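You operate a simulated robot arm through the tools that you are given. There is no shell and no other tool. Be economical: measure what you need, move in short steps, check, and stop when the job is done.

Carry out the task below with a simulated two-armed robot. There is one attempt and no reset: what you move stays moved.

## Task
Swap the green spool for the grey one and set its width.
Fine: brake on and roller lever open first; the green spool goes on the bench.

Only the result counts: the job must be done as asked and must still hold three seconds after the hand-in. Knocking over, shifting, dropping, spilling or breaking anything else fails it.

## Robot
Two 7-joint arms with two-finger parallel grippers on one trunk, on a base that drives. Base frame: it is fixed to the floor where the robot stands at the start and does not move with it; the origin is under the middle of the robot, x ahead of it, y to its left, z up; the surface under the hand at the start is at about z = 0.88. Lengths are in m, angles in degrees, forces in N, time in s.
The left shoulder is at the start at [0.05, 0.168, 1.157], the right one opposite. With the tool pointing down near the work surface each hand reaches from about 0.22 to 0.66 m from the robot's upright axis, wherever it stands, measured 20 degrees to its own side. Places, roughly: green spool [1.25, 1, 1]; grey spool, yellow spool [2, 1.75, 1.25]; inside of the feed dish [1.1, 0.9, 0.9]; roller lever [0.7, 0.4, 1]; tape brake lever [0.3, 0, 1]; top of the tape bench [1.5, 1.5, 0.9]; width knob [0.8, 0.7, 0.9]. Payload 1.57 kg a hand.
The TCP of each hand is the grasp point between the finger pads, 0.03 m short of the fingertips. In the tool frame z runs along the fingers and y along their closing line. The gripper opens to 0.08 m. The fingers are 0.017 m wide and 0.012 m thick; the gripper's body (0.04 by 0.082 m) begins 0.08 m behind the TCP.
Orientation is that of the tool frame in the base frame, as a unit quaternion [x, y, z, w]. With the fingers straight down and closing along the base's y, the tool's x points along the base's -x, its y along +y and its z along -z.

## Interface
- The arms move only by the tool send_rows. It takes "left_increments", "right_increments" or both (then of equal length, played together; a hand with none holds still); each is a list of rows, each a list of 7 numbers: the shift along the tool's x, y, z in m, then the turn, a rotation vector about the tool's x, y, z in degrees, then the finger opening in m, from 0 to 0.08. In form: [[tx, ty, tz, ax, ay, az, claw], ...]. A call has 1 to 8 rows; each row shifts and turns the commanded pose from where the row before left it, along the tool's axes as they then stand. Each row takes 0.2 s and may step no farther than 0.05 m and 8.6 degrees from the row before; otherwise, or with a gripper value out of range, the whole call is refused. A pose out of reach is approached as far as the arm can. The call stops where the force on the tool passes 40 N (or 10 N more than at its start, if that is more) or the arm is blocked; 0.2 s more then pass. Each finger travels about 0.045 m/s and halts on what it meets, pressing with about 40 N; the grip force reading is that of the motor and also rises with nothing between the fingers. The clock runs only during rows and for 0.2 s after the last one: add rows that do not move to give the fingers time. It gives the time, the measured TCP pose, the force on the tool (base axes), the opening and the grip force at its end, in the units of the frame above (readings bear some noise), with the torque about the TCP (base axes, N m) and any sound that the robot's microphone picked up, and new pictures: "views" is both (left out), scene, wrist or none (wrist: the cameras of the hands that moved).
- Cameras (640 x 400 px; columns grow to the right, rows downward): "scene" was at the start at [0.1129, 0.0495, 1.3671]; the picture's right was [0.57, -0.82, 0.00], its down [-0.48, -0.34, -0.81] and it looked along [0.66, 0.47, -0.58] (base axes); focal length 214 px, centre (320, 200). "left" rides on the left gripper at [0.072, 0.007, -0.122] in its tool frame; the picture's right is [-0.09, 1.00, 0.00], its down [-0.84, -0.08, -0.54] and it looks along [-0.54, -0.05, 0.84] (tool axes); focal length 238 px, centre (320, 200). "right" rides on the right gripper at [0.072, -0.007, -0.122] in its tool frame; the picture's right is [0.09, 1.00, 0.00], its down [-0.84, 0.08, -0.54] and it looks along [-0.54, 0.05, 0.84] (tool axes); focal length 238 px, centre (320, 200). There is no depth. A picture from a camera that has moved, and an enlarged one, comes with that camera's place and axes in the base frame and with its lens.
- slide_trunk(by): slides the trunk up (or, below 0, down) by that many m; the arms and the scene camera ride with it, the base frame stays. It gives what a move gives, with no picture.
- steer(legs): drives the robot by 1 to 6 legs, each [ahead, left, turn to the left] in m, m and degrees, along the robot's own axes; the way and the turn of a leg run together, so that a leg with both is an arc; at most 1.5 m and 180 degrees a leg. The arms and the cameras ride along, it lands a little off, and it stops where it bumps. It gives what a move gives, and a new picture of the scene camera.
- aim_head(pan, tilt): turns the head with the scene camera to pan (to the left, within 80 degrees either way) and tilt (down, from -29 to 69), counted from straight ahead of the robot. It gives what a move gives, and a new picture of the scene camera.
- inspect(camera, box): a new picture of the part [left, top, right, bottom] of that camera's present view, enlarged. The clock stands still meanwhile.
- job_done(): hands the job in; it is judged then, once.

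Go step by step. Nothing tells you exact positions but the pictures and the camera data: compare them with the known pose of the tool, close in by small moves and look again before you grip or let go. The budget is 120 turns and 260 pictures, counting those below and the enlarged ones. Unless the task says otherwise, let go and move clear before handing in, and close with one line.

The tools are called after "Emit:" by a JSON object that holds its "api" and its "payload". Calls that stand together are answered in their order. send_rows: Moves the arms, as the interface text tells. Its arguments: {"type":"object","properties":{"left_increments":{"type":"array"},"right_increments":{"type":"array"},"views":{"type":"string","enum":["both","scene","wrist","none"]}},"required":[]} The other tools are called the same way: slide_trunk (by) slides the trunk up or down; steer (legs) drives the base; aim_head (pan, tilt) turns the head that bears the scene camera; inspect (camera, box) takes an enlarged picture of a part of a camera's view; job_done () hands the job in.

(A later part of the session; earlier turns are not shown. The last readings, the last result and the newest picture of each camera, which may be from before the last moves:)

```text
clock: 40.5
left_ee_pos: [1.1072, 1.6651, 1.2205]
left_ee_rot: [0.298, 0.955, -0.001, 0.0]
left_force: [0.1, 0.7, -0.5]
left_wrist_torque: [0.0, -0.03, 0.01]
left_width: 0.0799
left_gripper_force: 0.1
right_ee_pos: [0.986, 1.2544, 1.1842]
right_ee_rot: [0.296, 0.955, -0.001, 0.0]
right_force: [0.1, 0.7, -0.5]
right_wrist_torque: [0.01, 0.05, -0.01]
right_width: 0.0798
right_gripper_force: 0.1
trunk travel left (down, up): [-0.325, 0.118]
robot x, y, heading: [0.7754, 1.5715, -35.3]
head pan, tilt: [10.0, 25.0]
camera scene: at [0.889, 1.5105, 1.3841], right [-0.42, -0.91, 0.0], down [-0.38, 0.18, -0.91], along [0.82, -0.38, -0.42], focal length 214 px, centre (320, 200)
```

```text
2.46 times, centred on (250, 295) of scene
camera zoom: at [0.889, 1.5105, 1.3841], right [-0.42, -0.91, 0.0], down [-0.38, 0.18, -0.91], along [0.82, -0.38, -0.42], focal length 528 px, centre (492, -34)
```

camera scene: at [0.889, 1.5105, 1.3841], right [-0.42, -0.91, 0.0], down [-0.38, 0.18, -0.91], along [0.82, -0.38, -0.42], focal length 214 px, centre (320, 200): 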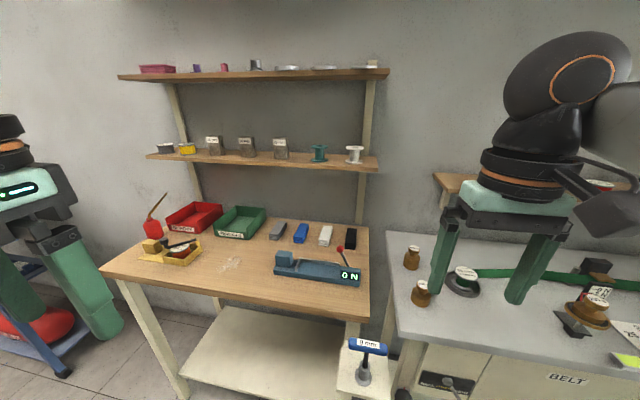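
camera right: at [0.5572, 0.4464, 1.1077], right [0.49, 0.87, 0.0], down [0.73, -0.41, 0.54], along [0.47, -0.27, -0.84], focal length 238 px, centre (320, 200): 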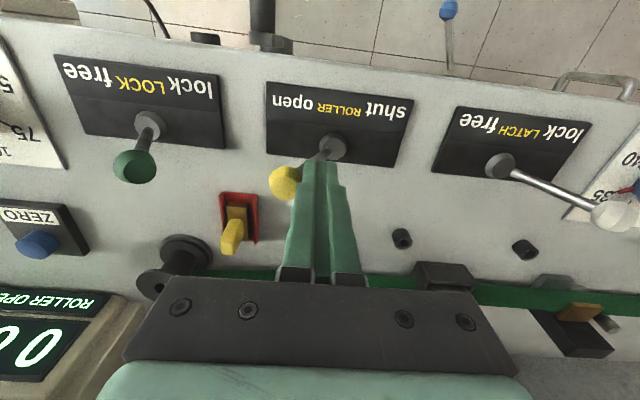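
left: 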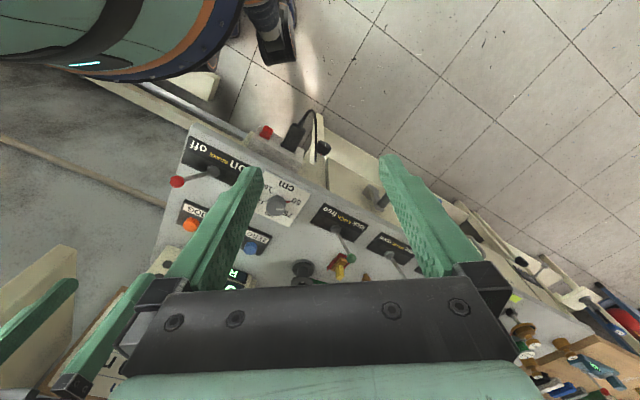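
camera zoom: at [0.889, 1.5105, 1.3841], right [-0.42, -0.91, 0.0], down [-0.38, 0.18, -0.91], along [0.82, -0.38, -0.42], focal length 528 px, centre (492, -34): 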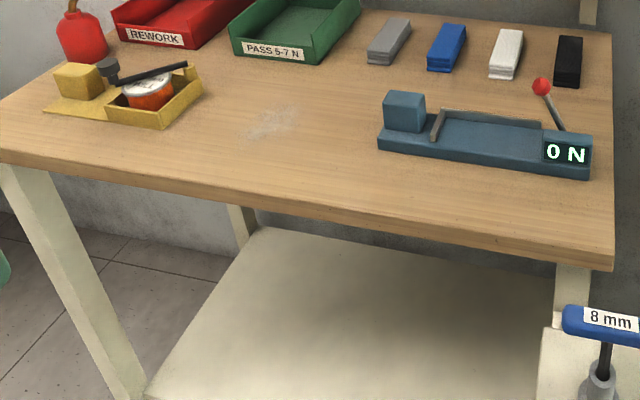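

The wooden bench's centre is at about (1.46, 1.48), which matches "tape bench", so the green spool will go there. The grey spool is leftmost on the mid shelf. I return to the green spool and take it with the left hand, turned 45° so the fingers miss the tape.

Emit:
{"api": "steer", "payload": {"legs": [[0.15, -0.5, 0]]}}

Emit:
{"api": "inspect", "payload": {"camera": "left", "box": [0, 0, 640, 400]}}

```text
clock: 45.4
left_ee_pos: [0.9429, 1.1685, 1.2218]
left_ee_rot: [0.298, 0.954, 0.0, 0.001]
left_force: [0.4, 0.8, -0.5]
left_wrist_torque: [0.02, -0.02, 0.01]
left_width: 0.08
left_gripper_force: 0.0
right_ee_pos: [0.8224, 0.753, 1.1844]
right_ee_rot: [0.296, 0.955, -0.001, 0.0]
right_force: [-0.1, -0.1, -0.2]
right_wrist_torque: [0.0, -0.01, -0.02]
right_width: 0.0802
right_gripper_force: 0.0
trunk travel left (down, up): [-0.325, 0.118]
robot x, y, heading: [0.6059, 1.0731, -35.0]
head pan, tilt: [10.0, 25.0]
camera scene: at [0.7254, 1.0111, 1.384], right [-0.42, -0.91, 0.0], down [-0.38, 0.18, -0.91], along [0.82, -0.38, -0.42], focal length 214 px, centre (320, 200)
```

scene: 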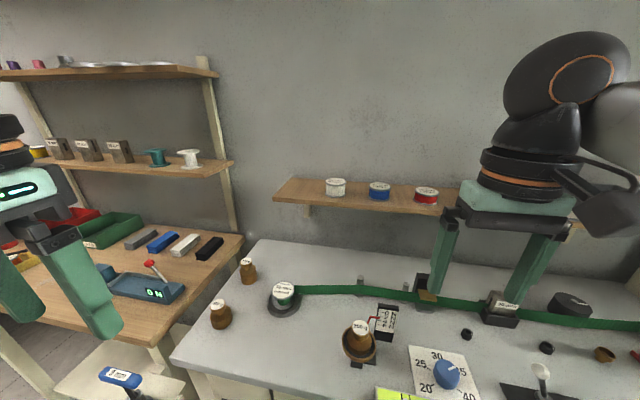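

```text
1.00 times, centred on (320, 200) of left (not enlarged: the box is as wide or as high as the picture)
camera zoom: at [0.8877, 1.2148, 1.3418], right [0.64, 0.77, 0.0], down [0.64, -0.54, 0.54], along [0.42, -0.35, -0.84], focal length 238 px, centre (320, 200)
```

zoom: 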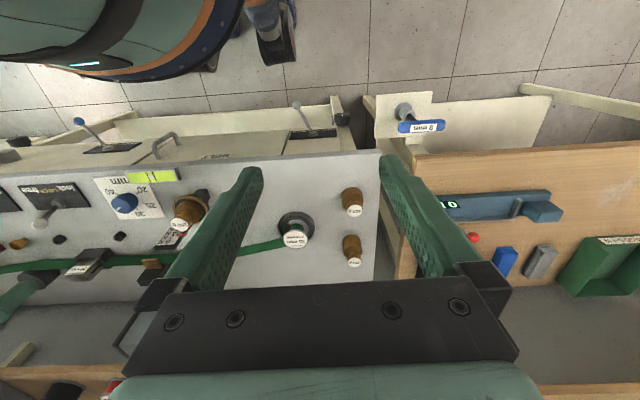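

I move the left hand above the spool, staying high.

Emit:
{"api": "send_rows", "payload": {"left_increments": [[-0.0403, -0.0122, 0, 0, 0, 0, 0.08], [-0.0403, -0.0122, 0, 0, 0, 0, 0.08], [-0.0403, -0.0122, 0, 0, 0, 0, 0.08], [-0.0403, -0.0122, 0, 0, 0, 0, 0.08], [-0.0403, -0.0122, 0, 0, 0, 0, 0.08], [-0.0403, -0.0122, 0, 0, 0, 0, 0.08], [-0.0403, -0.0122, 0, 0, 0, 0, 0.08]], "views": "none"}}

Emit:
{"api": "send_rows", "payload": {"left_increments": [[0, 0, 0.02, 0, 0, 7.5, 0.08], [0, 0, 0.02, 0, 0, 7.5, 0.08], [0, 0, 0.02, 0, 0, 7.5, 0.08], [0, 0, 0.02, 0, 0, 7.5, 0.08], [0, 0, 0.02, 0, 0, 7.5, 0.08], [0, 0, 0.02, 0, 0, 7.5, 0.08]]}}

```text
clock: 47.0
left_ee_pos: [1.1144, 0.9809, 1.202]
left_ee_rot: [0.297, 0.955, 0.0, 0.001]
left_force: [0.4, 0.2, 0.5]
left_wrist_torque: [0.02, 0.05, 0.02]
left_width: 0.0803
left_gripper_force: 0.0
left hand out of reach, approached as far as the arm can: row 6, 7
right_ee_pos: [0.8226, 0.7548, 1.1854]
right_ee_rot: [0.294, 0.956, -0.001, 0.0]
right_force: [0.7, -0.3, 0.2]
right_wrist_torque: [-0.02, 0.02, 0.01]
right_width: 0.0801
right_gripper_force: 0.1
trunk travel left (down, up): [-0.325, 0.118]
robot x, y, heading: [0.6074, 1.0739, -34.7]
head pan, tilt: [10.0, 25.0]
```

```text
clock: 48.4
left_ee_pos: [1.0946, 0.9798, 1.0829]
left_ee_rot: [0.64, 0.768, 0.0, 0.002]
left_force: [0.4, -0.3, 0.3]
left_wrist_torque: [0.04, -0.03, 0.0]
left_width: 0.0801
left_gripper_force: 0.1
left hand out of reach, approached as far as the arm can: row 6
right_ee_pos: [0.8217, 0.7544, 1.1851]
right_ee_rot: [0.296, 0.955, -0.001, 0.0]
right_force: [0.3, -0.5, -0.4]
right_wrist_torque: [0.0, 0.0, 0.02]
right_width: 0.0798
right_gripper_force: 0.0
trunk travel left (down, up): [-0.325, 0.118]
robot x, y, heading: [0.6066, 1.0738, -34.7]
head pan, tilt: [10.0, 25.0]
camera scene: at [0.7245, 1.0114, 1.3842], right [-0.42, -0.91, 0.0], down [-0.38, 0.18, -0.91], along [0.82, -0.38, -0.42], focal length 214 px, centre (320, 200)
camera left: at [1.0875, 1.053, 1.2032], right [1.0, 0.09, 0.0], down [0.07, -0.84, 0.54], along [0.05, -0.54, -0.84], focal length 238 px, centre (320, 200)
```

scene: 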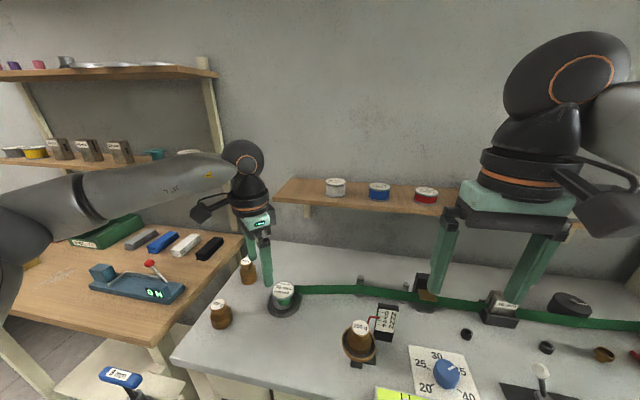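
left: 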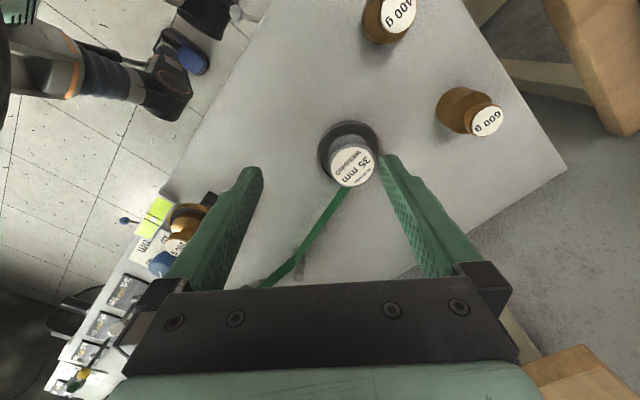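

That spot is slightly out of reach, so I drive 8 cm closer.

Emit:
{"api": "steer", "payload": {"legs": [[0.08, 0, 0]]}}

Emit:
{"api": "inspect", "payload": {"camera": "left", "box": [200, 50, 520, 250]}}

```text
clock: 49.5
left_ee_pos: [1.161, 0.935, 1.0827]
left_ee_rot: [0.64, 0.769, 0.001, 0.001]
left_force: [0.1, 0.2, -0.2]
left_wrist_torque: [0.03, 0.03, 0.02]
left_width: 0.0801
left_gripper_force: 0.1
right_ee_pos: [0.8889, 0.7075, 1.1848]
right_ee_rot: [0.296, 0.955, -0.001, -0.001]
right_force: [0.4, 0.5, -0.4]
right_wrist_torque: [0.01, 0.05, -0.01]
right_width: 0.0801
right_gripper_force: 0.1
trunk travel left (down, up): [-0.325, 0.118]
robot x, y, heading: [0.671, 1.028, -34.8]
head pan, tilt: [10.0, 25.0]
camera scene: at [0.7917, 0.9652, 1.3839], right [-0.42, -0.91, 0.0], down [-0.38, 0.18, -0.91], along [0.82, -0.38, -0.42], focal length 214 px, centre (320, 200)
```

scene: 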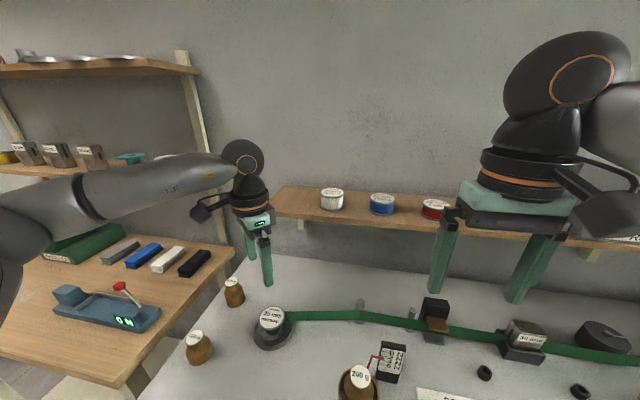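

```text
2.00 times, centred on (360, 150) of left
camera zoom: at [1.1543, 1.007, 1.2026], right [1.0, 0.09, 0.0], down [0.07, -0.84, 0.54], along [0.05, -0.54, -0.84], focal length 477 px, centre (240, 300)
```

zoom: 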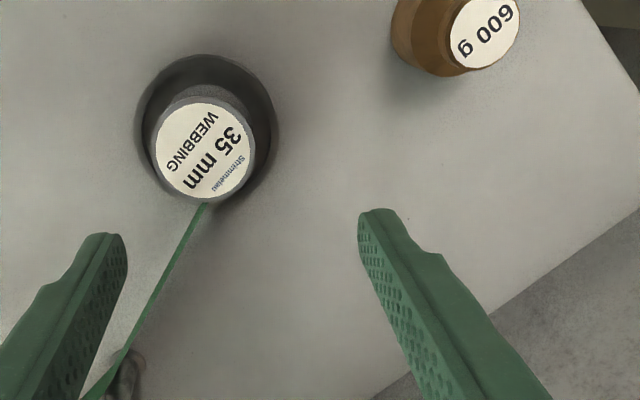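

The spool axis is about 2 cm to the side. I shift over it and lower to just above its top, then check.

Emit:
{"api": "send_rows", "payload": {"left_increments": [[0.0015, -0.0105, 0, 0, 0, 0, 0.08], [0.0015, -0.0105, 0.02, 0, 0, 0, 0.08], [0, 0, 0.03, 0, 0, 0, 0.08], [0, 0, 0.025, 0, 0, 0, 0.08]]}}

Emit:
{"api": "inspect", "payload": {"camera": "scene", "box": [190, 240, 350, 340]}}

```text
clock: 50.5
left_ee_pos: [1.1389, 0.9339, 1.0084]
left_ee_rot: [0.639, 0.77, -0.001, 0.003]
left_force: [0.0, -0.3, -0.4]
left_wrist_torque: [-0.01, -0.01, -0.04]
left_width: 0.08
left_gripper_force: 0.1
right_ee_pos: [0.8882, 0.7087, 1.1856]
right_ee_rot: [0.296, 0.955, -0.001, -0.001]
right_force: [0.2, 0.2, 0.5]
right_wrist_torque: [-0.02, 0.0, -0.02]
right_width: 0.0799
right_gripper_force: 0.0
trunk travel left (down, up): [-0.325, 0.118]
robot x, y, heading: [0.6745, 1.0251, -34.9]
head pan, tilt: [10.0, 25.0]
camera scene: at [0.791, 0.9657, 1.384], right [-0.42, -0.91, 0.0], down [-0.38, 0.18, -0.91], along [0.82, -0.38, -0.42], focal length 214 px, centre (320, 200)
camera left: at [1.1328, 1.0061, 1.1283], right [1.0, 0.09, 0.0], down [0.07, -0.84, 0.54], along [0.05, -0.54, -0.84], focal length 238 px, centre (320, 200)
```

scene: 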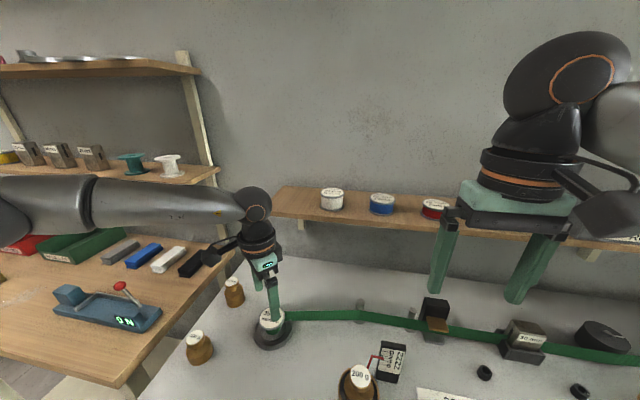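
left: 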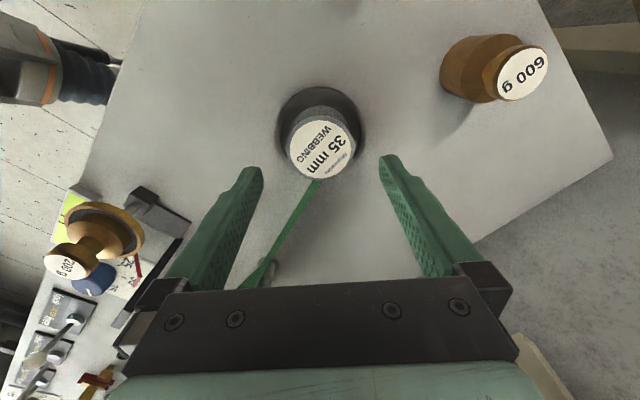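

```text
4.00 times, centred on (270, 290) of scene
camera zoom: at [0.791, 0.9657, 1.384], right [-0.42, -0.91, 0.0], down [-0.38, 0.18, -0.91], along [0.82, -0.38, -0.42], focal length 858 px, centre (520, -160)
```

zoom: 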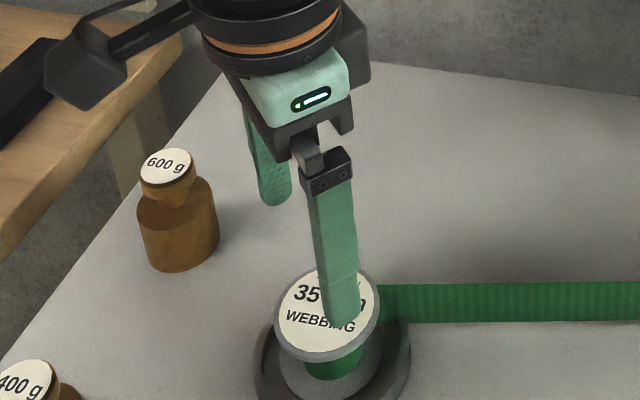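

Aligned within a few millimetres. I lower so the pads straddle the top flange and check before closing.

Emit:
{"api": "send_rows", "payload": {"left_increments": [[0.002, 0.001, 0.02, 0, 0, 0, 0.08], [0, 0, 0.02, 0, 0, 0, 0.08], [0, 0, 0.005, 0, 0, 0, 0.08]]}}

Emit:
{"api": "inspect", "payload": {"camera": "scene", "box": [210, 260, 330, 360]}}

```text
clock: 51.3
left_ee_pos: [1.1395, 0.9347, 0.9623]
left_ee_rot: [0.64, 0.769, 0.0, 0.001]
left_force: [-0.6, 0.8, 0.4]
left_wrist_torque: [0.0, -0.01, -0.01]
left_width: 0.0798
left_gripper_force: 0.2
right_ee_pos: [0.8874, 0.7092, 1.1849]
right_ee_rot: [0.296, 0.955, -0.001, 0.0]
right_force: [0.1, 0.0, 0.0]
right_wrist_torque: [-0.04, -0.01, 0.03]
right_width: 0.0801
right_gripper_force: 0.0
trunk travel left (down, up): [-0.325, 0.118]
robot x, y, heading: [0.6711, 1.0277, -35.0]
head pan, tilt: [10.0, 25.0]
camera scene: at [0.7909, 0.9658, 1.3841], right [-0.42, -0.91, 0.0], down [-0.38, 0.18, -0.91], along [0.82, -0.38, -0.42], focal length 214 px, centre (320, 200)
camera left: at [1.1334, 1.0082, 1.0827], right [1.0, 0.09, 0.0], down [0.07, -0.84, 0.54], along [0.05, -0.54, -0.84], focal length 238 px, centre (320, 200)
```

scene: 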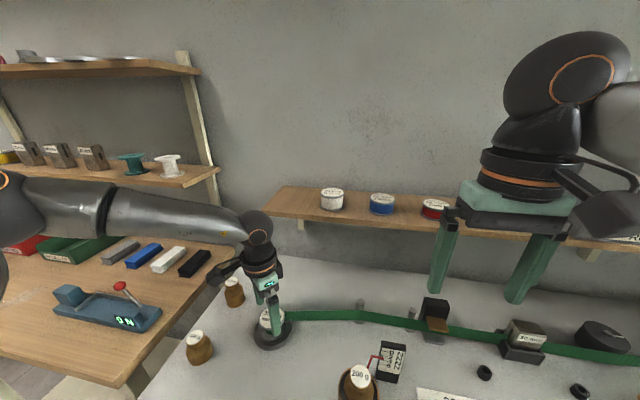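
left: 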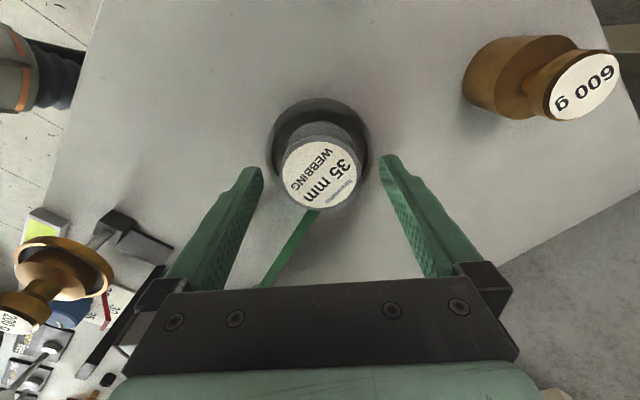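

```text
4.00 times, centred on (270, 310) of scene
camera zoom: at [0.7909, 0.9658, 1.3841], right [-0.42, -0.91, 0.0], down [-0.38, 0.18, -0.91], along [0.82, -0.38, -0.42], focal length 858 px, centre (520, -240)
```

zoom: 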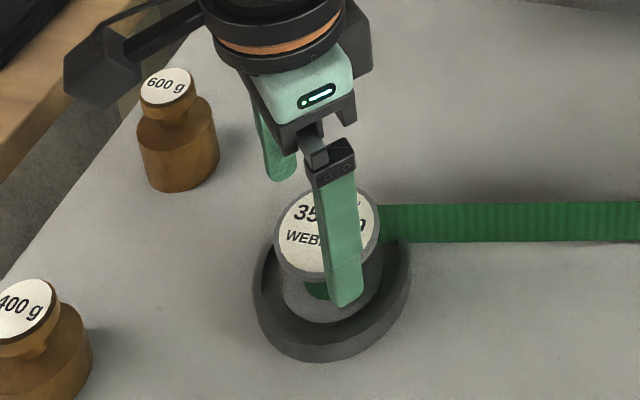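

I nudge 5 mm toward the axis, lower a touch and close.

Emit:
{"api": "send_rows", "payload": {"left_increments": [[0.005, 0, 0.006, 0, 0, 0, 0.08], [0, 0, 0, 0, 0, 0, 0.04], [0, 0, 0, 0, 0, 0, 0.04], [0, 0, 0, 0, 0, 0, 0.04], [0, 0, 0, 0, 0, 0, 0.04]]}}

```text
clock: 52.5
left_ee_pos: [1.1394, 0.9403, 0.9573]
left_ee_rot: [0.64, 0.769, 0.0, 0.002]
left_force: [0.4, -0.8, 0.2]
left_wrist_torque: [-0.02, 0.03, 0.0]
left_width: 0.0569
left_gripper_force: 38.3
right_ee_pos: [0.8882, 0.7086, 1.1852]
right_ee_rot: [0.295, 0.955, -0.001, 0.0]
right_force: [-0.1, 0.2, -0.3]
right_wrist_torque: [0.02, 0.0, -0.04]
right_width: 0.0799
right_gripper_force: 0.1
trunk travel left (down, up): [-0.325, 0.118]
robot x, y, heading: [0.674, 1.0313, -34.6]
head pan, tilt: [10.0, 25.0]
camera scene: at [0.791, 0.9657, 1.384], right [-0.42, -0.91, 0.0], down [-0.38, 0.18, -0.91], along [0.82, -0.38, -0.42], focal length 214 px, centre (320, 200)
camera left: at [1.1327, 1.0133, 1.0771], right [1.0, 0.09, 0.0], down [0.07, -0.84, 0.54], along [0.05, -0.54, -0.84], focal length 238 px, centre (320, 200)
```

scene: 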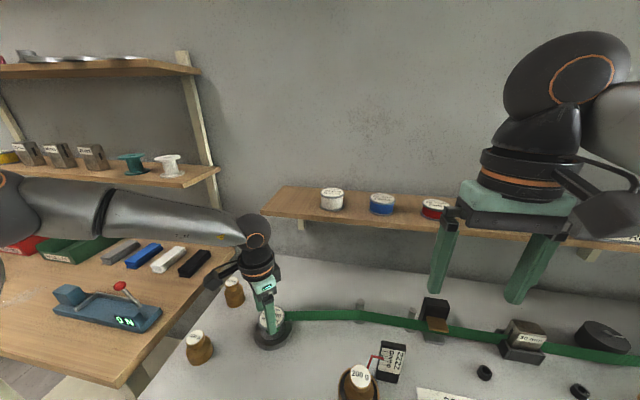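
left: 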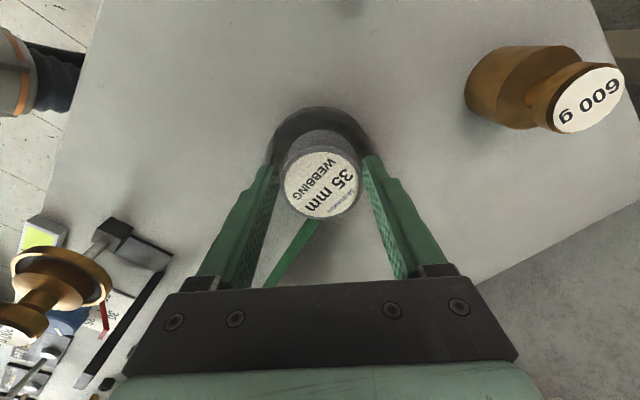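

Gripped at the 57 mm flange. I lift slowly.

Emit:
{"api": "send_rows", "payload": {"left_increments": [[0, 0, -0.015, 0, 0, 0, 0.04], [0, 0, -0.02, 0, 0, 0, 0.04], [0, 0, -0.03, 0, 0, 0, 0.04], [0, 0, -0.03, 0, 0, 0, 0.04], [0, 0, -0.03, 0, 0, 0, 0.04]]}}

Emit:
{"api": "inspect", "payload": {"camera": "scene", "box": [190, 180, 430, 380]}}

```text
clock: 53.7
left_ee_pos: [1.1372, 0.9408, 1.0818]
left_ee_rot: [0.64, 0.768, 0.0, 0.001]
left_force: [0.9, -0.4, -1.8]
left_wrist_torque: [0.03, -0.02, 0.03]
left_width: 0.0571
left_gripper_force: 40.1
right_ee_pos: [0.8881, 0.7083, 1.1846]
right_ee_rot: [0.296, 0.955, -0.001, 0.0]
right_force: [0.6, -0.9, -0.1]
right_wrist_torque: [-0.01, -0.01, 0.02]
right_width: 0.08
right_gripper_force: 0.1
trunk travel left (down, up): [-0.325, 0.118]
robot x, y, heading: [0.6724, 1.0281, -34.7]
head pan, tilt: [10.0, 25.0]
camera scene: at [0.7909, 0.9657, 1.384], right [-0.42, -0.91, 0.0], down [-0.38, 0.18, -0.91], along [0.82, -0.38, -0.42], focal length 214 px, centre (320, 200)
camera left: at [1.1315, 1.0139, 1.2026], right [1.0, 0.09, 0.0], down [0.07, -0.84, 0.54], along [0.05, -0.54, -0.84], focal length 238 px, centre (320, 200)
```

scene: 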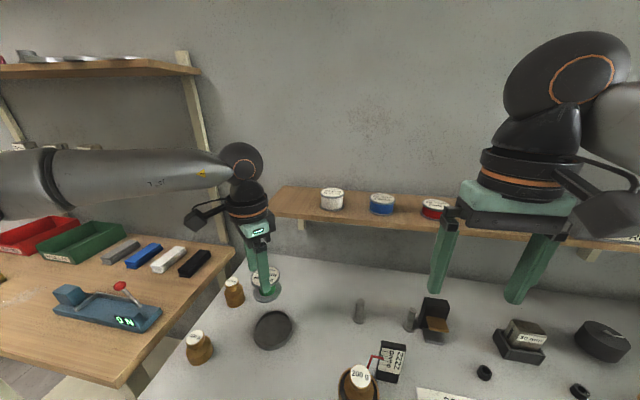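
left: 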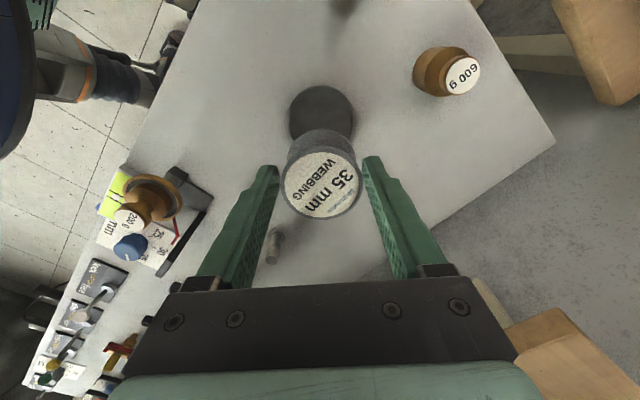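

```text
2.00 times, centred on (310, 280) of scene
camera zoom: at [0.7909, 0.9657, 1.384], right [-0.42, -0.91, 0.0], down [-0.38, 0.18, -0.91], along [0.82, -0.38, -0.42], focal length 429 px, centre (340, 40)
```

zoom: 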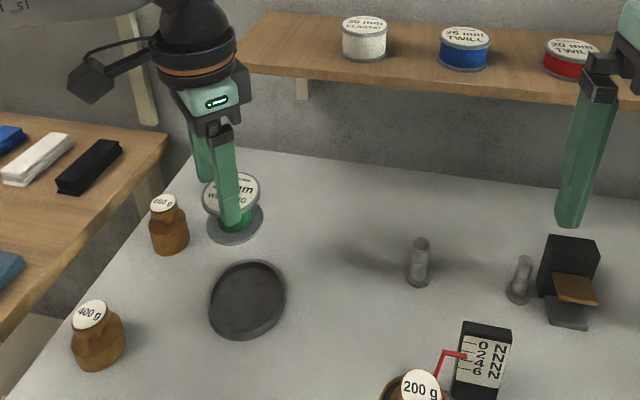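

The green spool is free and the tape is gone; the empty dish is at about (1.138, 0.933). I lift more, then drive to the wooden bench.

Emit:
{"api": "send_rows", "payload": {"left_increments": [[0, 0, -0.035, 0, 0, 0, 0.04], [0, 0, -0.035, 0, 0, 0, 0.04]], "views": "none"}}

Emit:
{"api": "steer", "payload": {"legs": [[-0.2, 0, 0], [0, 0.7, 0], [0.1, 0, 0]]}}

Emit:
{"api": "inspect", "payload": {"camera": "left", "box": [0, 0, 640, 400]}}

```text
clock: 54.3
left_ee_pos: [1.1383, 0.9407, 1.1511]
left_ee_rot: [0.639, 0.769, 0.0, 0.002]
left_force: [-0.5, -0.1, -2.1]
left_wrist_torque: [0.02, 0.03, -0.02]
left_width: 0.057
left_gripper_force: 40.5
right_ee_pos: [0.8872, 0.7091, 1.1864]
right_ee_rot: [0.296, 0.955, -0.001, -0.001]
right_force: [-0.4, -0.1, 0.1]
right_wrist_torque: [-0.01, 0.01, -0.01]
right_width: 0.0798
right_gripper_force: 0.0
trunk travel left (down, up): [-0.325, 0.118]
robot x, y, heading: [0.6729, 1.0299, -34.5]
head pan, tilt: [10.0, 25.0]
```

```text
clock: 62.8
left_ee_pos: [1.4577, 1.5769, 1.1501]
left_ee_rot: [0.637, 0.771, 0.001, 0.001]
left_force: [0.6, -0.1, -2.5]
left_wrist_torque: [0.02, 0.03, 0.02]
left_width: 0.0567
left_gripper_force: 40.2
right_ee_pos: [1.2066, 1.3438, 1.1845]
right_ee_rot: [0.292, 0.956, 0.0, -0.001]
right_force: [0.0, -0.4, 0.4]
right_wrist_torque: [0.0, 0.01, -0.01]
right_width: 0.0801
right_gripper_force: 0.1
trunk travel left (down, up): [-0.325, 0.118]
robot x, y, heading: [0.9915, 1.6601, -34.4]
head pan, tilt: [10.0, 25.0]
camera scene: at [1.1085, 1.6002, 1.3839], right [-0.41, -0.91, 0.0], down [-0.39, 0.18, -0.91], along [0.82, -0.37, -0.42], focal length 214 px, centre (320, 200)
```

scene: 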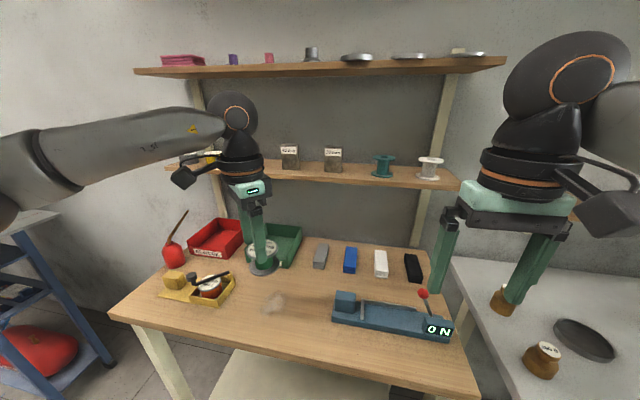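

```text
1.00 times, centred on (320, 200) of left (not enlarged: the box is as wide or as high as the picture)
camera zoom: at [1.4496, 1.6502, 1.2714], right [1.0, 0.1, 0.0], down [0.08, -0.84, 0.54], along [0.05, -0.54, -0.84], focal length 238 px, centre (320, 200)
```

zoom: 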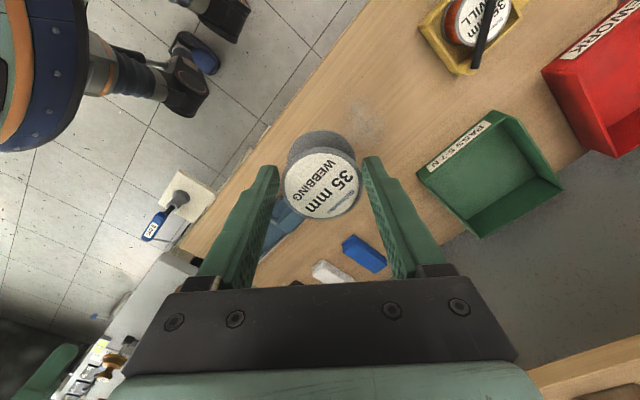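

Straight below is near the bench edge, so I move 7 cm further in over the free area, then lower.

Emit:
{"api": "send_rows", "payload": {"left_increments": [[-0.025, 0.0242, 0, 0, 0, 0, 0.04], [-0.025, 0.0242, 0, 0, 0, 0, 0.04], [0, 0, 0.045, 0, 0, 0, 0.04], [0, 0, 0.045, 0, 0, 0, 0.04], [0, 0, 0.045, 0, 0, 0, 0.04], [0, 0, 0.035, 0, 0, 0, 0.04]]}}

Emit:
{"api": "inspect", "payload": {"camera": "scene", "box": [180, 200, 400, 340]}}

```text
clock: 64.2
left_ee_pos: [1.4745, 1.5448, 0.9757]
left_ee_rot: [0.638, 0.77, 0.0, 0.002]
left_force: [-0.2, 0.3, -1.1]
left_wrist_torque: [0.01, 0.02, 0.01]
left_width: 0.0564
left_gripper_force: 40.6
left hand out of reach, approached as far as the arm can: row 1, 2
right_ee_pos: [1.207, 1.3432, 1.1858]
right_ee_rot: [0.292, 0.956, -0.001, -0.001]
right_force: [0.0, -0.3, 0.0]
right_wrist_torque: [-0.03, 0.01, -0.01]
right_width: 0.08
right_gripper_force: 0.1
trunk travel left (down, up): [-0.325, 0.118]
robot x, y, heading: [0.9934, 1.6641, -34.5]
head pan, tilt: [10.0, 25.0]
camera scene: at [1.1078, 1.6007, 1.384], right [-0.41, -0.91, 0.0], down [-0.39, 0.17, -0.91], along [0.83, -0.37, -0.42], focal length 214 px, centre (320, 200)
camera left: at [1.4678, 1.6182, 1.0963], right [1.0, 0.1, 0.0], down [0.08, -0.83, 0.54], along [0.05, -0.54, -0.84], focal length 238 px, centre (320, 200)
```

scene: 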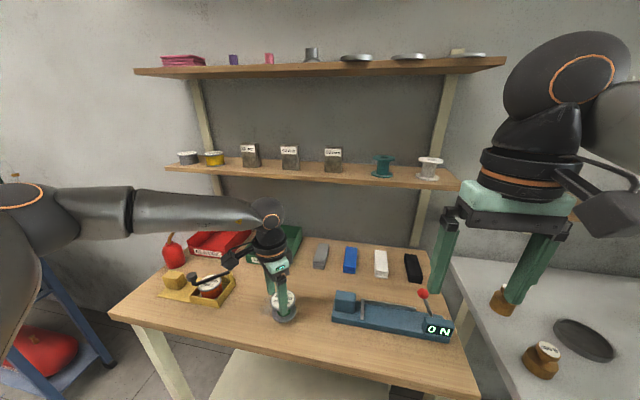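
left: 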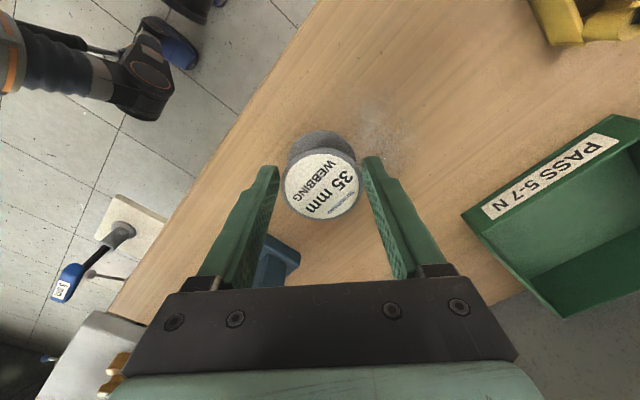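

```text
2.86 times, centred on (290, 270) of scene
camera zoom: at [1.1078, 1.6007, 1.384], right [-0.41, -0.91, 0.0], down [-0.39, 0.17, -0.91], along [0.83, -0.37, -0.42], focal length 613 px, centre (406, 0)
```

zoom: 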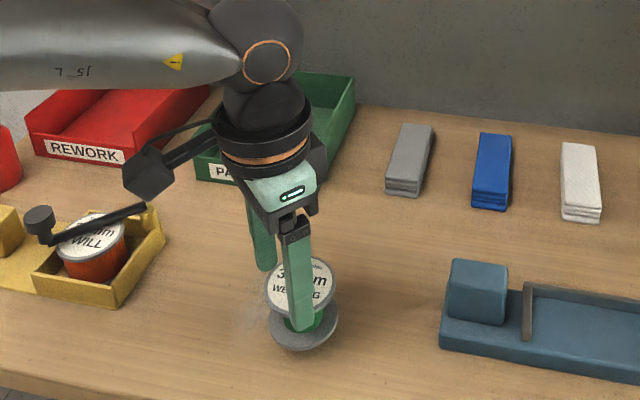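

It's over clear wood. I lower in small steps until it rests.

Emit:
{"api": "send_rows", "payload": {"left_increments": [[0, 0, 0.01, 0, 0, 0, 0.04], [0, 0, 0.01, 0, 0, 0, 0.04], [0, 0, 0.005, 0, 0, 0, 0.04]]}}

Emit:
{"api": "inspect", "payload": {"camera": "scene", "box": [240, 270, 330, 340]}}

```text
clock: 65.0
left_ee_pos: [1.4759, 1.5441, 0.9515]
left_ee_rot: [0.638, 0.77, 0.0, 0.002]
left_force: [-0.5, 0.0, -0.7]
left_wrist_torque: [0.02, 0.03, -0.03]
left_width: 0.0565
left_gripper_force: 39.9
right_ee_pos: [1.2077, 1.3443, 1.1859]
right_ee_rot: [0.292, 0.957, -0.002, -0.001]
right_force: [-0.1, 0.4, -0.5]
right_wrist_torque: [0.0, -0.02, 0.01]
right_width: 0.0802
right_gripper_force: 0.1
trunk travel left (down, up): [-0.325, 0.118]
robot x, y, heading: [0.9915, 1.6603, -34.3]
head pan, tilt: [10.0, 25.0]
camera scene: at [1.1078, 1.6008, 1.384], right [-0.41, -0.91, 0.0], down [-0.39, 0.17, -0.91], along [0.83, -0.37, -0.42], focal length 214 px, centre (320, 200)
camera left: at [1.4685, 1.6181, 1.0715], right [1.0, 0.1, 0.0], down [0.08, -0.84, 0.54], along [0.05, -0.54, -0.84], focal length 238 px, centre (320, 200)
```

scene: 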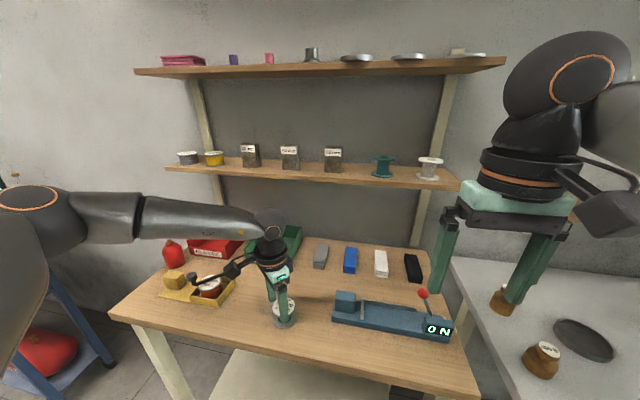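
left: 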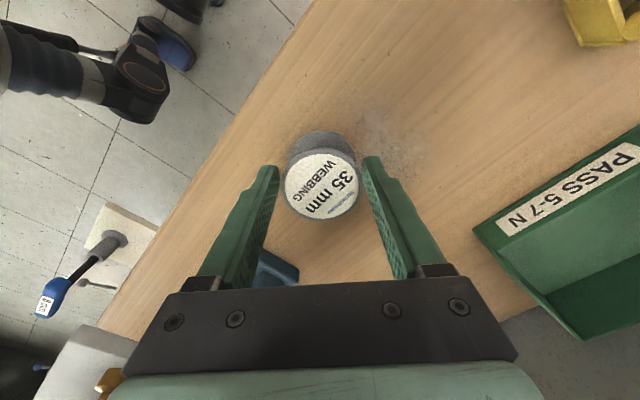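

```text
5.71 times, centred on (285, 305) of scene
camera zoom: at [1.1078, 1.6008, 1.384], right [-0.41, -0.91, 0.0], down [-0.39, 0.17, -0.91], along [0.83, -0.37, -0.42], focal length 1226 px, centre (520, -400)
```

zoom: 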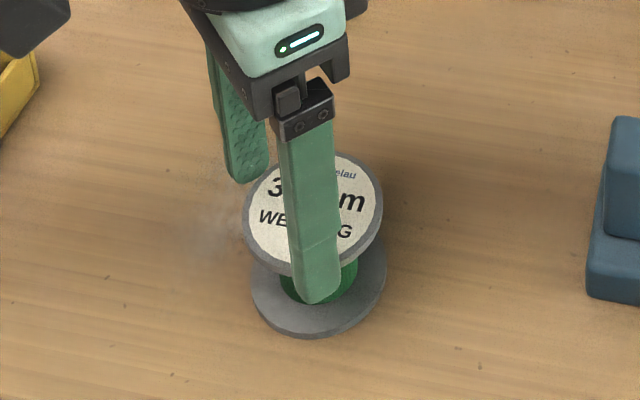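

Emit:
{"api": "send_rows", "payload": {"left_increments": [[0, 0, 0.004, 0, 0, 0, 0.04], [0, 0, 0.003, 0, 0, 0, 0.04]], "views": "none"}}

Emit:
{"api": "send_rows", "payload": {"left_increments": [[0, 0, 0.004, 0, 0, 0, 0.04]], "views": "none"}}

Emit:
{"api": "send_rows", "payload": {"left_increments": [[0, 0, 0.004, 0, 0, 0, 0.04]], "views": "none"}}

```text
clock: 65.6
left_ee_pos: [1.4761, 1.5453, 0.9496]
left_ee_rot: [0.637, 0.771, 0.0, 0.007]
left_force: [0.1, 10.6, 36.9]
left_wrist_torque: [0.39, -0.01, -0.02]
left_width: 0.0566
left_gripper_force: 39.6
right_ee_pos: [1.2043, 1.3455, 1.1883]
right_ee_rot: [0.292, 0.956, -0.001, 0.002]
right_force: [0.1, 0.7, -0.4]
right_wrist_torque: [0.04, -0.01, 0.02]
right_width: 0.08
right_gripper_force: 0.0
trunk travel left (down, up): [-0.325, 0.118]
robot x, y, heading: [0.9887, 1.6621, -34.3]
head pan, tilt: [10.0, 25.0]
```

```text
clock: 66.0
left_ee_pos: [1.4747, 1.5451, 0.9462]
left_ee_rot: [0.636, 0.772, -0.001, 0.009]
left_force: [2.4, 8.9, 37.8]
left_wrist_torque: [-0.08, -0.2, 0.06]
left_width: 0.0565
left_gripper_force: 39.9
right_ee_pos: [1.2043, 1.3458, 1.1862]
right_ee_rot: [0.292, 0.957, -0.001, 0.001]
right_force: [-0.1, 0.3, 0.9]
right_wrist_torque: [0.01, -0.01, 0.0]
right_width: 0.0799
right_gripper_force: 0.0
trunk travel left (down, up): [-0.325, 0.118]
robot x, y, heading: [0.9873, 1.6652, -34.5]
head pan, tilt: [10.0, 25.0]
```

```text
clock: 66.4
left_ee_pos: [1.4746, 1.545, 0.9409]
left_ee_rot: [0.637, 0.771, -0.001, 0.009]
left_force: [4.9, 6.0, 37.0]
left_wrist_torque: [-0.21, -0.25, 0.07]
left_width: 0.0558
left_gripper_force: 39.9
right_ee_pos: [1.2034, 1.345, 1.1856]
right_ee_rot: [0.293, 0.956, -0.001, 0.002]
right_force: [-0.4, 0.3, 0.0]
right_wrist_torque: [0.01, -0.03, 0.02]
right_width: 0.08
right_gripper_force: 0.0
trunk travel left (down, up): [-0.325, 0.118]
robot x, y, heading: [0.988, 1.6613, -34.5]
head pan, tilt: [10.0, 25.0]
```

It's resting on the wood. I relieve slightly, open and rise clear.

Emit:
{"api": "send_rows", "payload": {"left_increments": [[0, 0, -0.002, 0, 0, 0, 0.04], [0, 0, 0, 0, 0, 0, 0.08], [0, 0, 0, 0, 0, 0, 0.08], [0, 0, 0, 0, 0, 0, 0.08], [0, 0, -0.03, 0, 0, 0, 0.08], [0, 0, -0.045, 0, 0, 0, 0.08], [0, 0, -0.045, 0, 0, 0, 0.08], [0, 0, -0.045, 0, 0, 0, 0.08]]}}

Emit:
{"api": "inspect", "payload": {"camera": "scene", "box": [160, 140, 240, 190]}}

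```text
clock: 68.2
left_ee_pos: [1.4747, 1.5459, 1.1055]
left_ee_rot: [0.636, 0.771, 0.0, 0.001]
left_force: [-0.9, 0.7, 0.1]
left_wrist_torque: [0.01, 0.02, 0.03]
left_width: 0.0802
left_gripper_force: 0.2
right_ee_pos: [1.2067, 1.3434, 1.1854]
right_ee_rot: [0.29, 0.957, 0.0, -0.001]
right_force: [-0.5, -0.3, 0.1]
right_wrist_torque: [0.0, 0.01, 0.01]
right_width: 0.08
right_gripper_force: 0.1
trunk travel left (down, up): [-0.325, 0.118]
robot x, y, heading: [0.9901, 1.6628, -34.4]
head pan, tilt: [10.0, 25.0]
camera scene: at [1.1073, 1.6007, 1.384], right [-0.41, -0.91, 0.0], down [-0.38, 0.17, -0.91], along [0.83, -0.37, -0.42], focal length 214 px, centre (320, 200)
camera left: at [1.4673, 1.6177, 1.2252], right [1.0, 0.1, 0.0], down [0.08, -0.84, 0.54], along [0.05, -0.54, -0.84], focal length 238 px, centre (320, 200)
```

scene: 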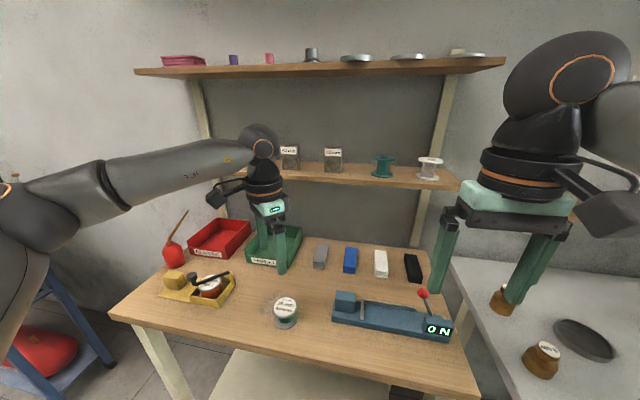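
left: 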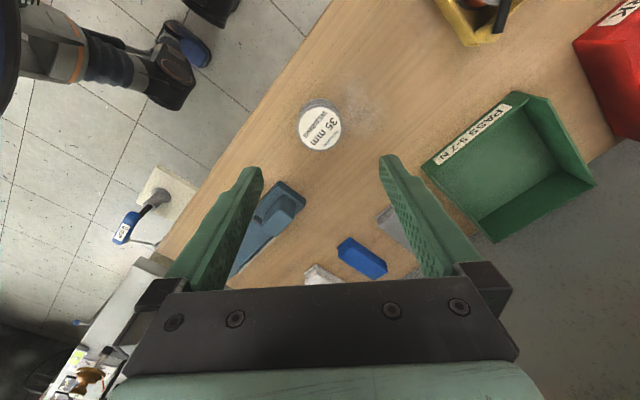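

```text
8.00 times, centred on (200, 165) of scene
camera zoom: at [1.1073, 1.6007, 1.384], right [-0.41, -0.91, 0.0], down [-0.38, 0.17, -0.91], along [0.83, -0.37, -0.42], focal length 1716 px, centre (1280, 480)
```

zoom: 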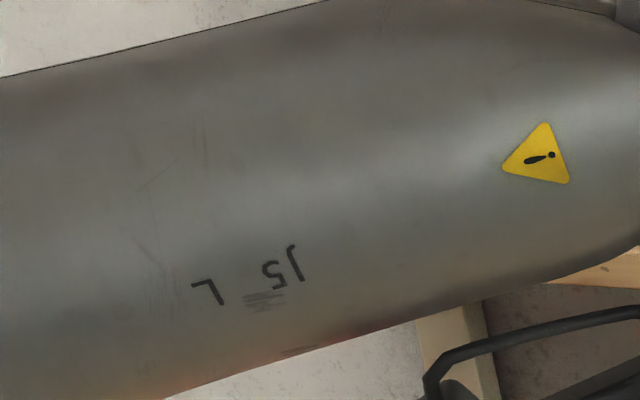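

The green spool is standing on the wooden bench. The grey spool's top triangulates to about (1.946, 1.711, 1.225), with a flange of about 72 mm. I turn the wrist back, then drive to stand in front of it.

Emit:
{"api": "send_rows", "payload": {"left_increments": [[0, 0, -0.02, 0, 0, -7.5, 0.08], [0, 0, -0.02, 0, 0, -7.5, 0.08], [0, 0, -0.02, 0, 0, -7.5, 0.08], [0, 0, 0, 0, 0, -7.5, 0.08], [0, 0, 0, 0, 0, -7.5, 0.08], [0, 0, 0, 0, 0, -7.5, 0.08]], "views": "none"}}

Emit:
{"api": "steer", "payload": {"legs": [[-0.15, 0, 0], [0, 0.387, 0]]}}

```text
clock: 69.6
left_ee_pos: [1.4841, 1.5566, 1.1719]
left_ee_rot: [0.293, 0.956, 0.0, 0.001]
left_force: [-0.6, -0.1, 0.3]
left_wrist_torque: [0.0, 0.0, -0.06]
left_width: 0.0801
left_gripper_force: 0.0
left hand out of reach, approached as far as the arm can: row 3
right_ee_pos: [1.2062, 1.3447, 1.1849]
right_ee_rot: [0.292, 0.956, -0.001, 0.0]
right_force: [0.5, 0.8, -0.1]
right_wrist_torque: [0.0, 0.02, 0.0]
right_width: 0.0802
right_gripper_force: 0.0
trunk travel left (down, up): [-0.325, 0.118]
robot x, y, heading: [0.989, 1.6589, -34.2]
head pan, tilt: [10.0, 25.0]
```

```text
clock: 74.5
left_ee_pos: [1.5752, 1.9574, 1.1711]
left_ee_rot: [0.293, 0.956, 0.0, 0.002]
left_force: [0.0, -0.5, -0.2]
left_wrist_torque: [0.02, -0.02, 0.0]
left_width: 0.0801
left_gripper_force: 0.0
right_ee_pos: [1.2977, 1.7445, 1.1853]
right_ee_rot: [0.292, 0.956, -0.001, 0.0]
right_force: [-0.6, 0.0, 0.3]
right_wrist_torque: [0.01, -0.02, -0.01]
right_width: 0.0803
right_gripper_force: 0.1
trunk travel left (down, up): [-0.325, 0.118]
robot x, y, heading: [1.0764, 2.0614, -34.4]
head pan, tilt: [10.0, 25.0]
camera scene: at [1.1985, 2.0019, 1.384], right [-0.41, -0.91, 0.0], down [-0.39, 0.17, -0.91], along [0.83, -0.37, -0.42], focal length 214 px, centre (320, 200)
```

scene: 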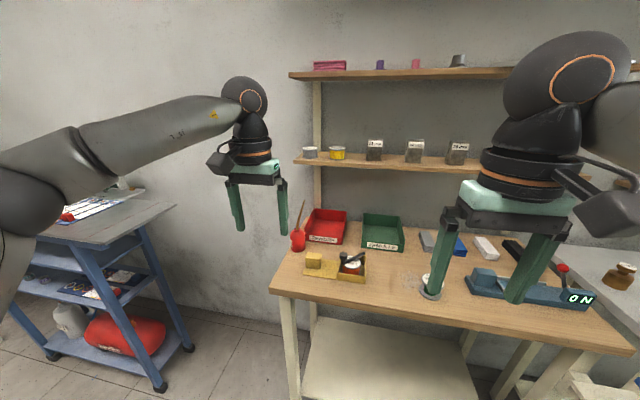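

The grey spool position is confirmed. I read its label.

Emit:
{"api": "inspect", "payload": {"camera": "scene", "box": [295, 135, 365, 175]}}

Emit:
{"api": "send_rows", "payload": {"left_increments": [[0.01, 0, -0.02, 0, -8, 0, 0.08], [0, 0, -0.02, 0, -8, 0, 0.08], [0, 0, -0.02, 0, -8, 0, 0.08], [0, 0, 0, 0, -8, 0, 0.08], [0, 0, 0, 0, -8, 0, 0.08], [0, 0, 0, 0, -8, 0, 0.08], [0, 0, 0, 0, -8, 0, 0.08], [0, 0, 0, 0, -8, 0, 0.08]]}}

```text
9.14 times, centred on (330, 155) of scene
camera zoom: at [1.1985, 2.0019, 1.384], right [-0.41, -0.91, 0.0], down [-0.39, 0.17, -0.91], along [0.83, -0.37, -0.42], focal length 1961 px, centre (229, 611)
```

zoom: 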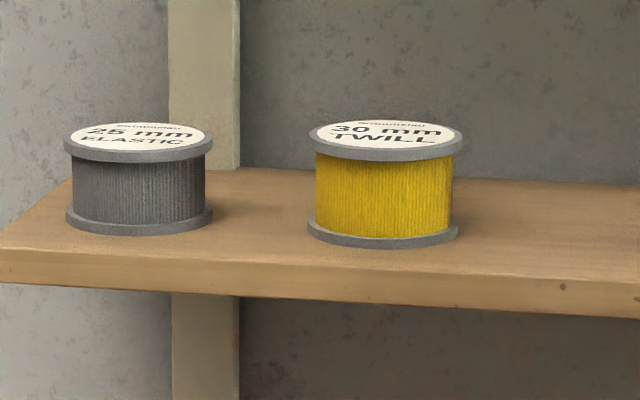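

```text
clock: 76.3
left_ee_pos: [1.5613, 1.9669, 1.2299]
left_ee_rot: [0.249, 0.809, -0.157, 0.509]
left_force: [-0.7, 0.2, 0.5]
left_wrist_torque: [-0.02, 0.01, 0.03]
left_width: 0.08
left_gripper_force: 0.1
right_ee_pos: [1.2979, 1.745, 1.1853]
right_ee_rot: [0.291, 0.957, -0.001, 0.0]
right_force: [0.1, 0.9, -0.2]
right_wrist_torque: [-0.02, 0.02, 0.03]
right_width: 0.0798
right_gripper_force: 0.0
trunk travel left (down, up): [-0.325, 0.118]
robot x, y, heading: [1.0793, 2.0621, -34.2]
head pan, tilt: [10.0, 25.0]
camera scene: at [1.1983, 2.0018, 1.3841], right [-0.41, -0.91, 0.0], down [-0.39, 0.17, -0.91], along [0.83, -0.37, -0.42], focal length 214 px, centre (320, 200)
camera left: at [1.4468, 2.0534, 1.2169], right [0.59, 0.8, 0.08], down [-0.15, 0.01, 0.99], along [0.79, -0.6, 0.12], focal length 238 px, centre (320, 200)
```

scene: 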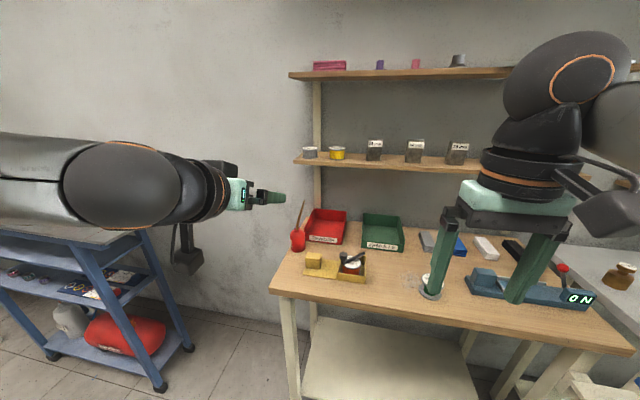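
left: 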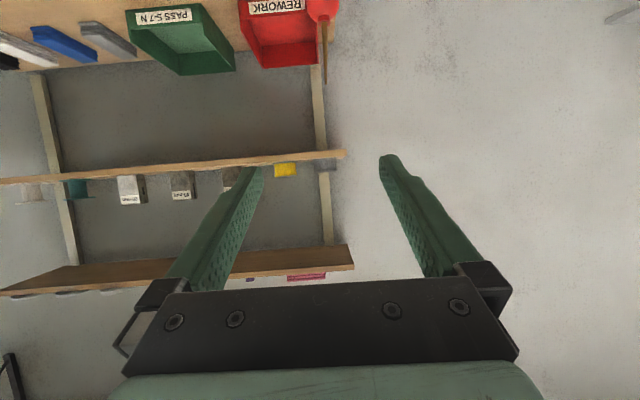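

Grey is "25 mm ELASTIC", so the width to set is 25. The approach lane past the oil can spout stays clear with this 26° tilt. I drive closer.

Emit:
{"api": "steer", "payload": {"legs": [[0.23, 0, 0]]}}

Emit:
{"api": "inspect", "payload": {"camera": "left", "box": [160, 60, 480, 260]}}

```text
clock: 78.0
left_ee_pos: [1.7492, 1.8385, 1.2301]
left_ee_rot: [0.248, 0.81, -0.155, 0.508]
left_force: [0.2, 0.3, -0.4]
left_wrist_torque: [0.04, -0.02, 0.01]
left_width: 0.0799
left_gripper_force: 0.0
right_ee_pos: [1.4872, 1.6145, 1.1848]
right_ee_rot: [0.292, 0.956, -0.001, -0.001]
right_force: [-0.6, -1.0, 0.1]
right_wrist_torque: [0.02, 0.02, 0.02]
right_width: 0.08
right_gripper_force: 0.0
trunk travel left (down, up): [-0.325, 0.118]
robot x, y, heading: [1.2704, 1.9337, -34.5]
head pan, tilt: [10.0, 25.0]
camera scene: at [1.3883, 1.8719, 1.3839], right [-0.41, -0.91, 0.0], down [-0.39, 0.17, -0.91], along [0.83, -0.37, -0.42], focal length 214 px, centre (320, 200)
```

scene: 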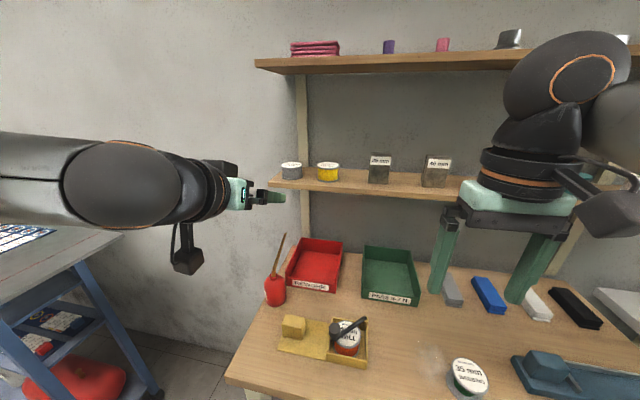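

```text
2.00 times, centred on (320, 160) of left
camera zoom: at [1.6368, 1.9236, 1.217], right [0.59, 0.8, 0.08], down [-0.15, 0.01, 0.99], along [0.79, -0.6, 0.12], focal length 477 px, centre (320, 280)
```

zoom: 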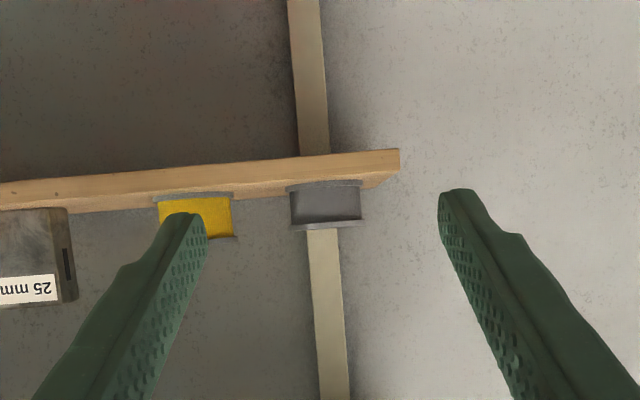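

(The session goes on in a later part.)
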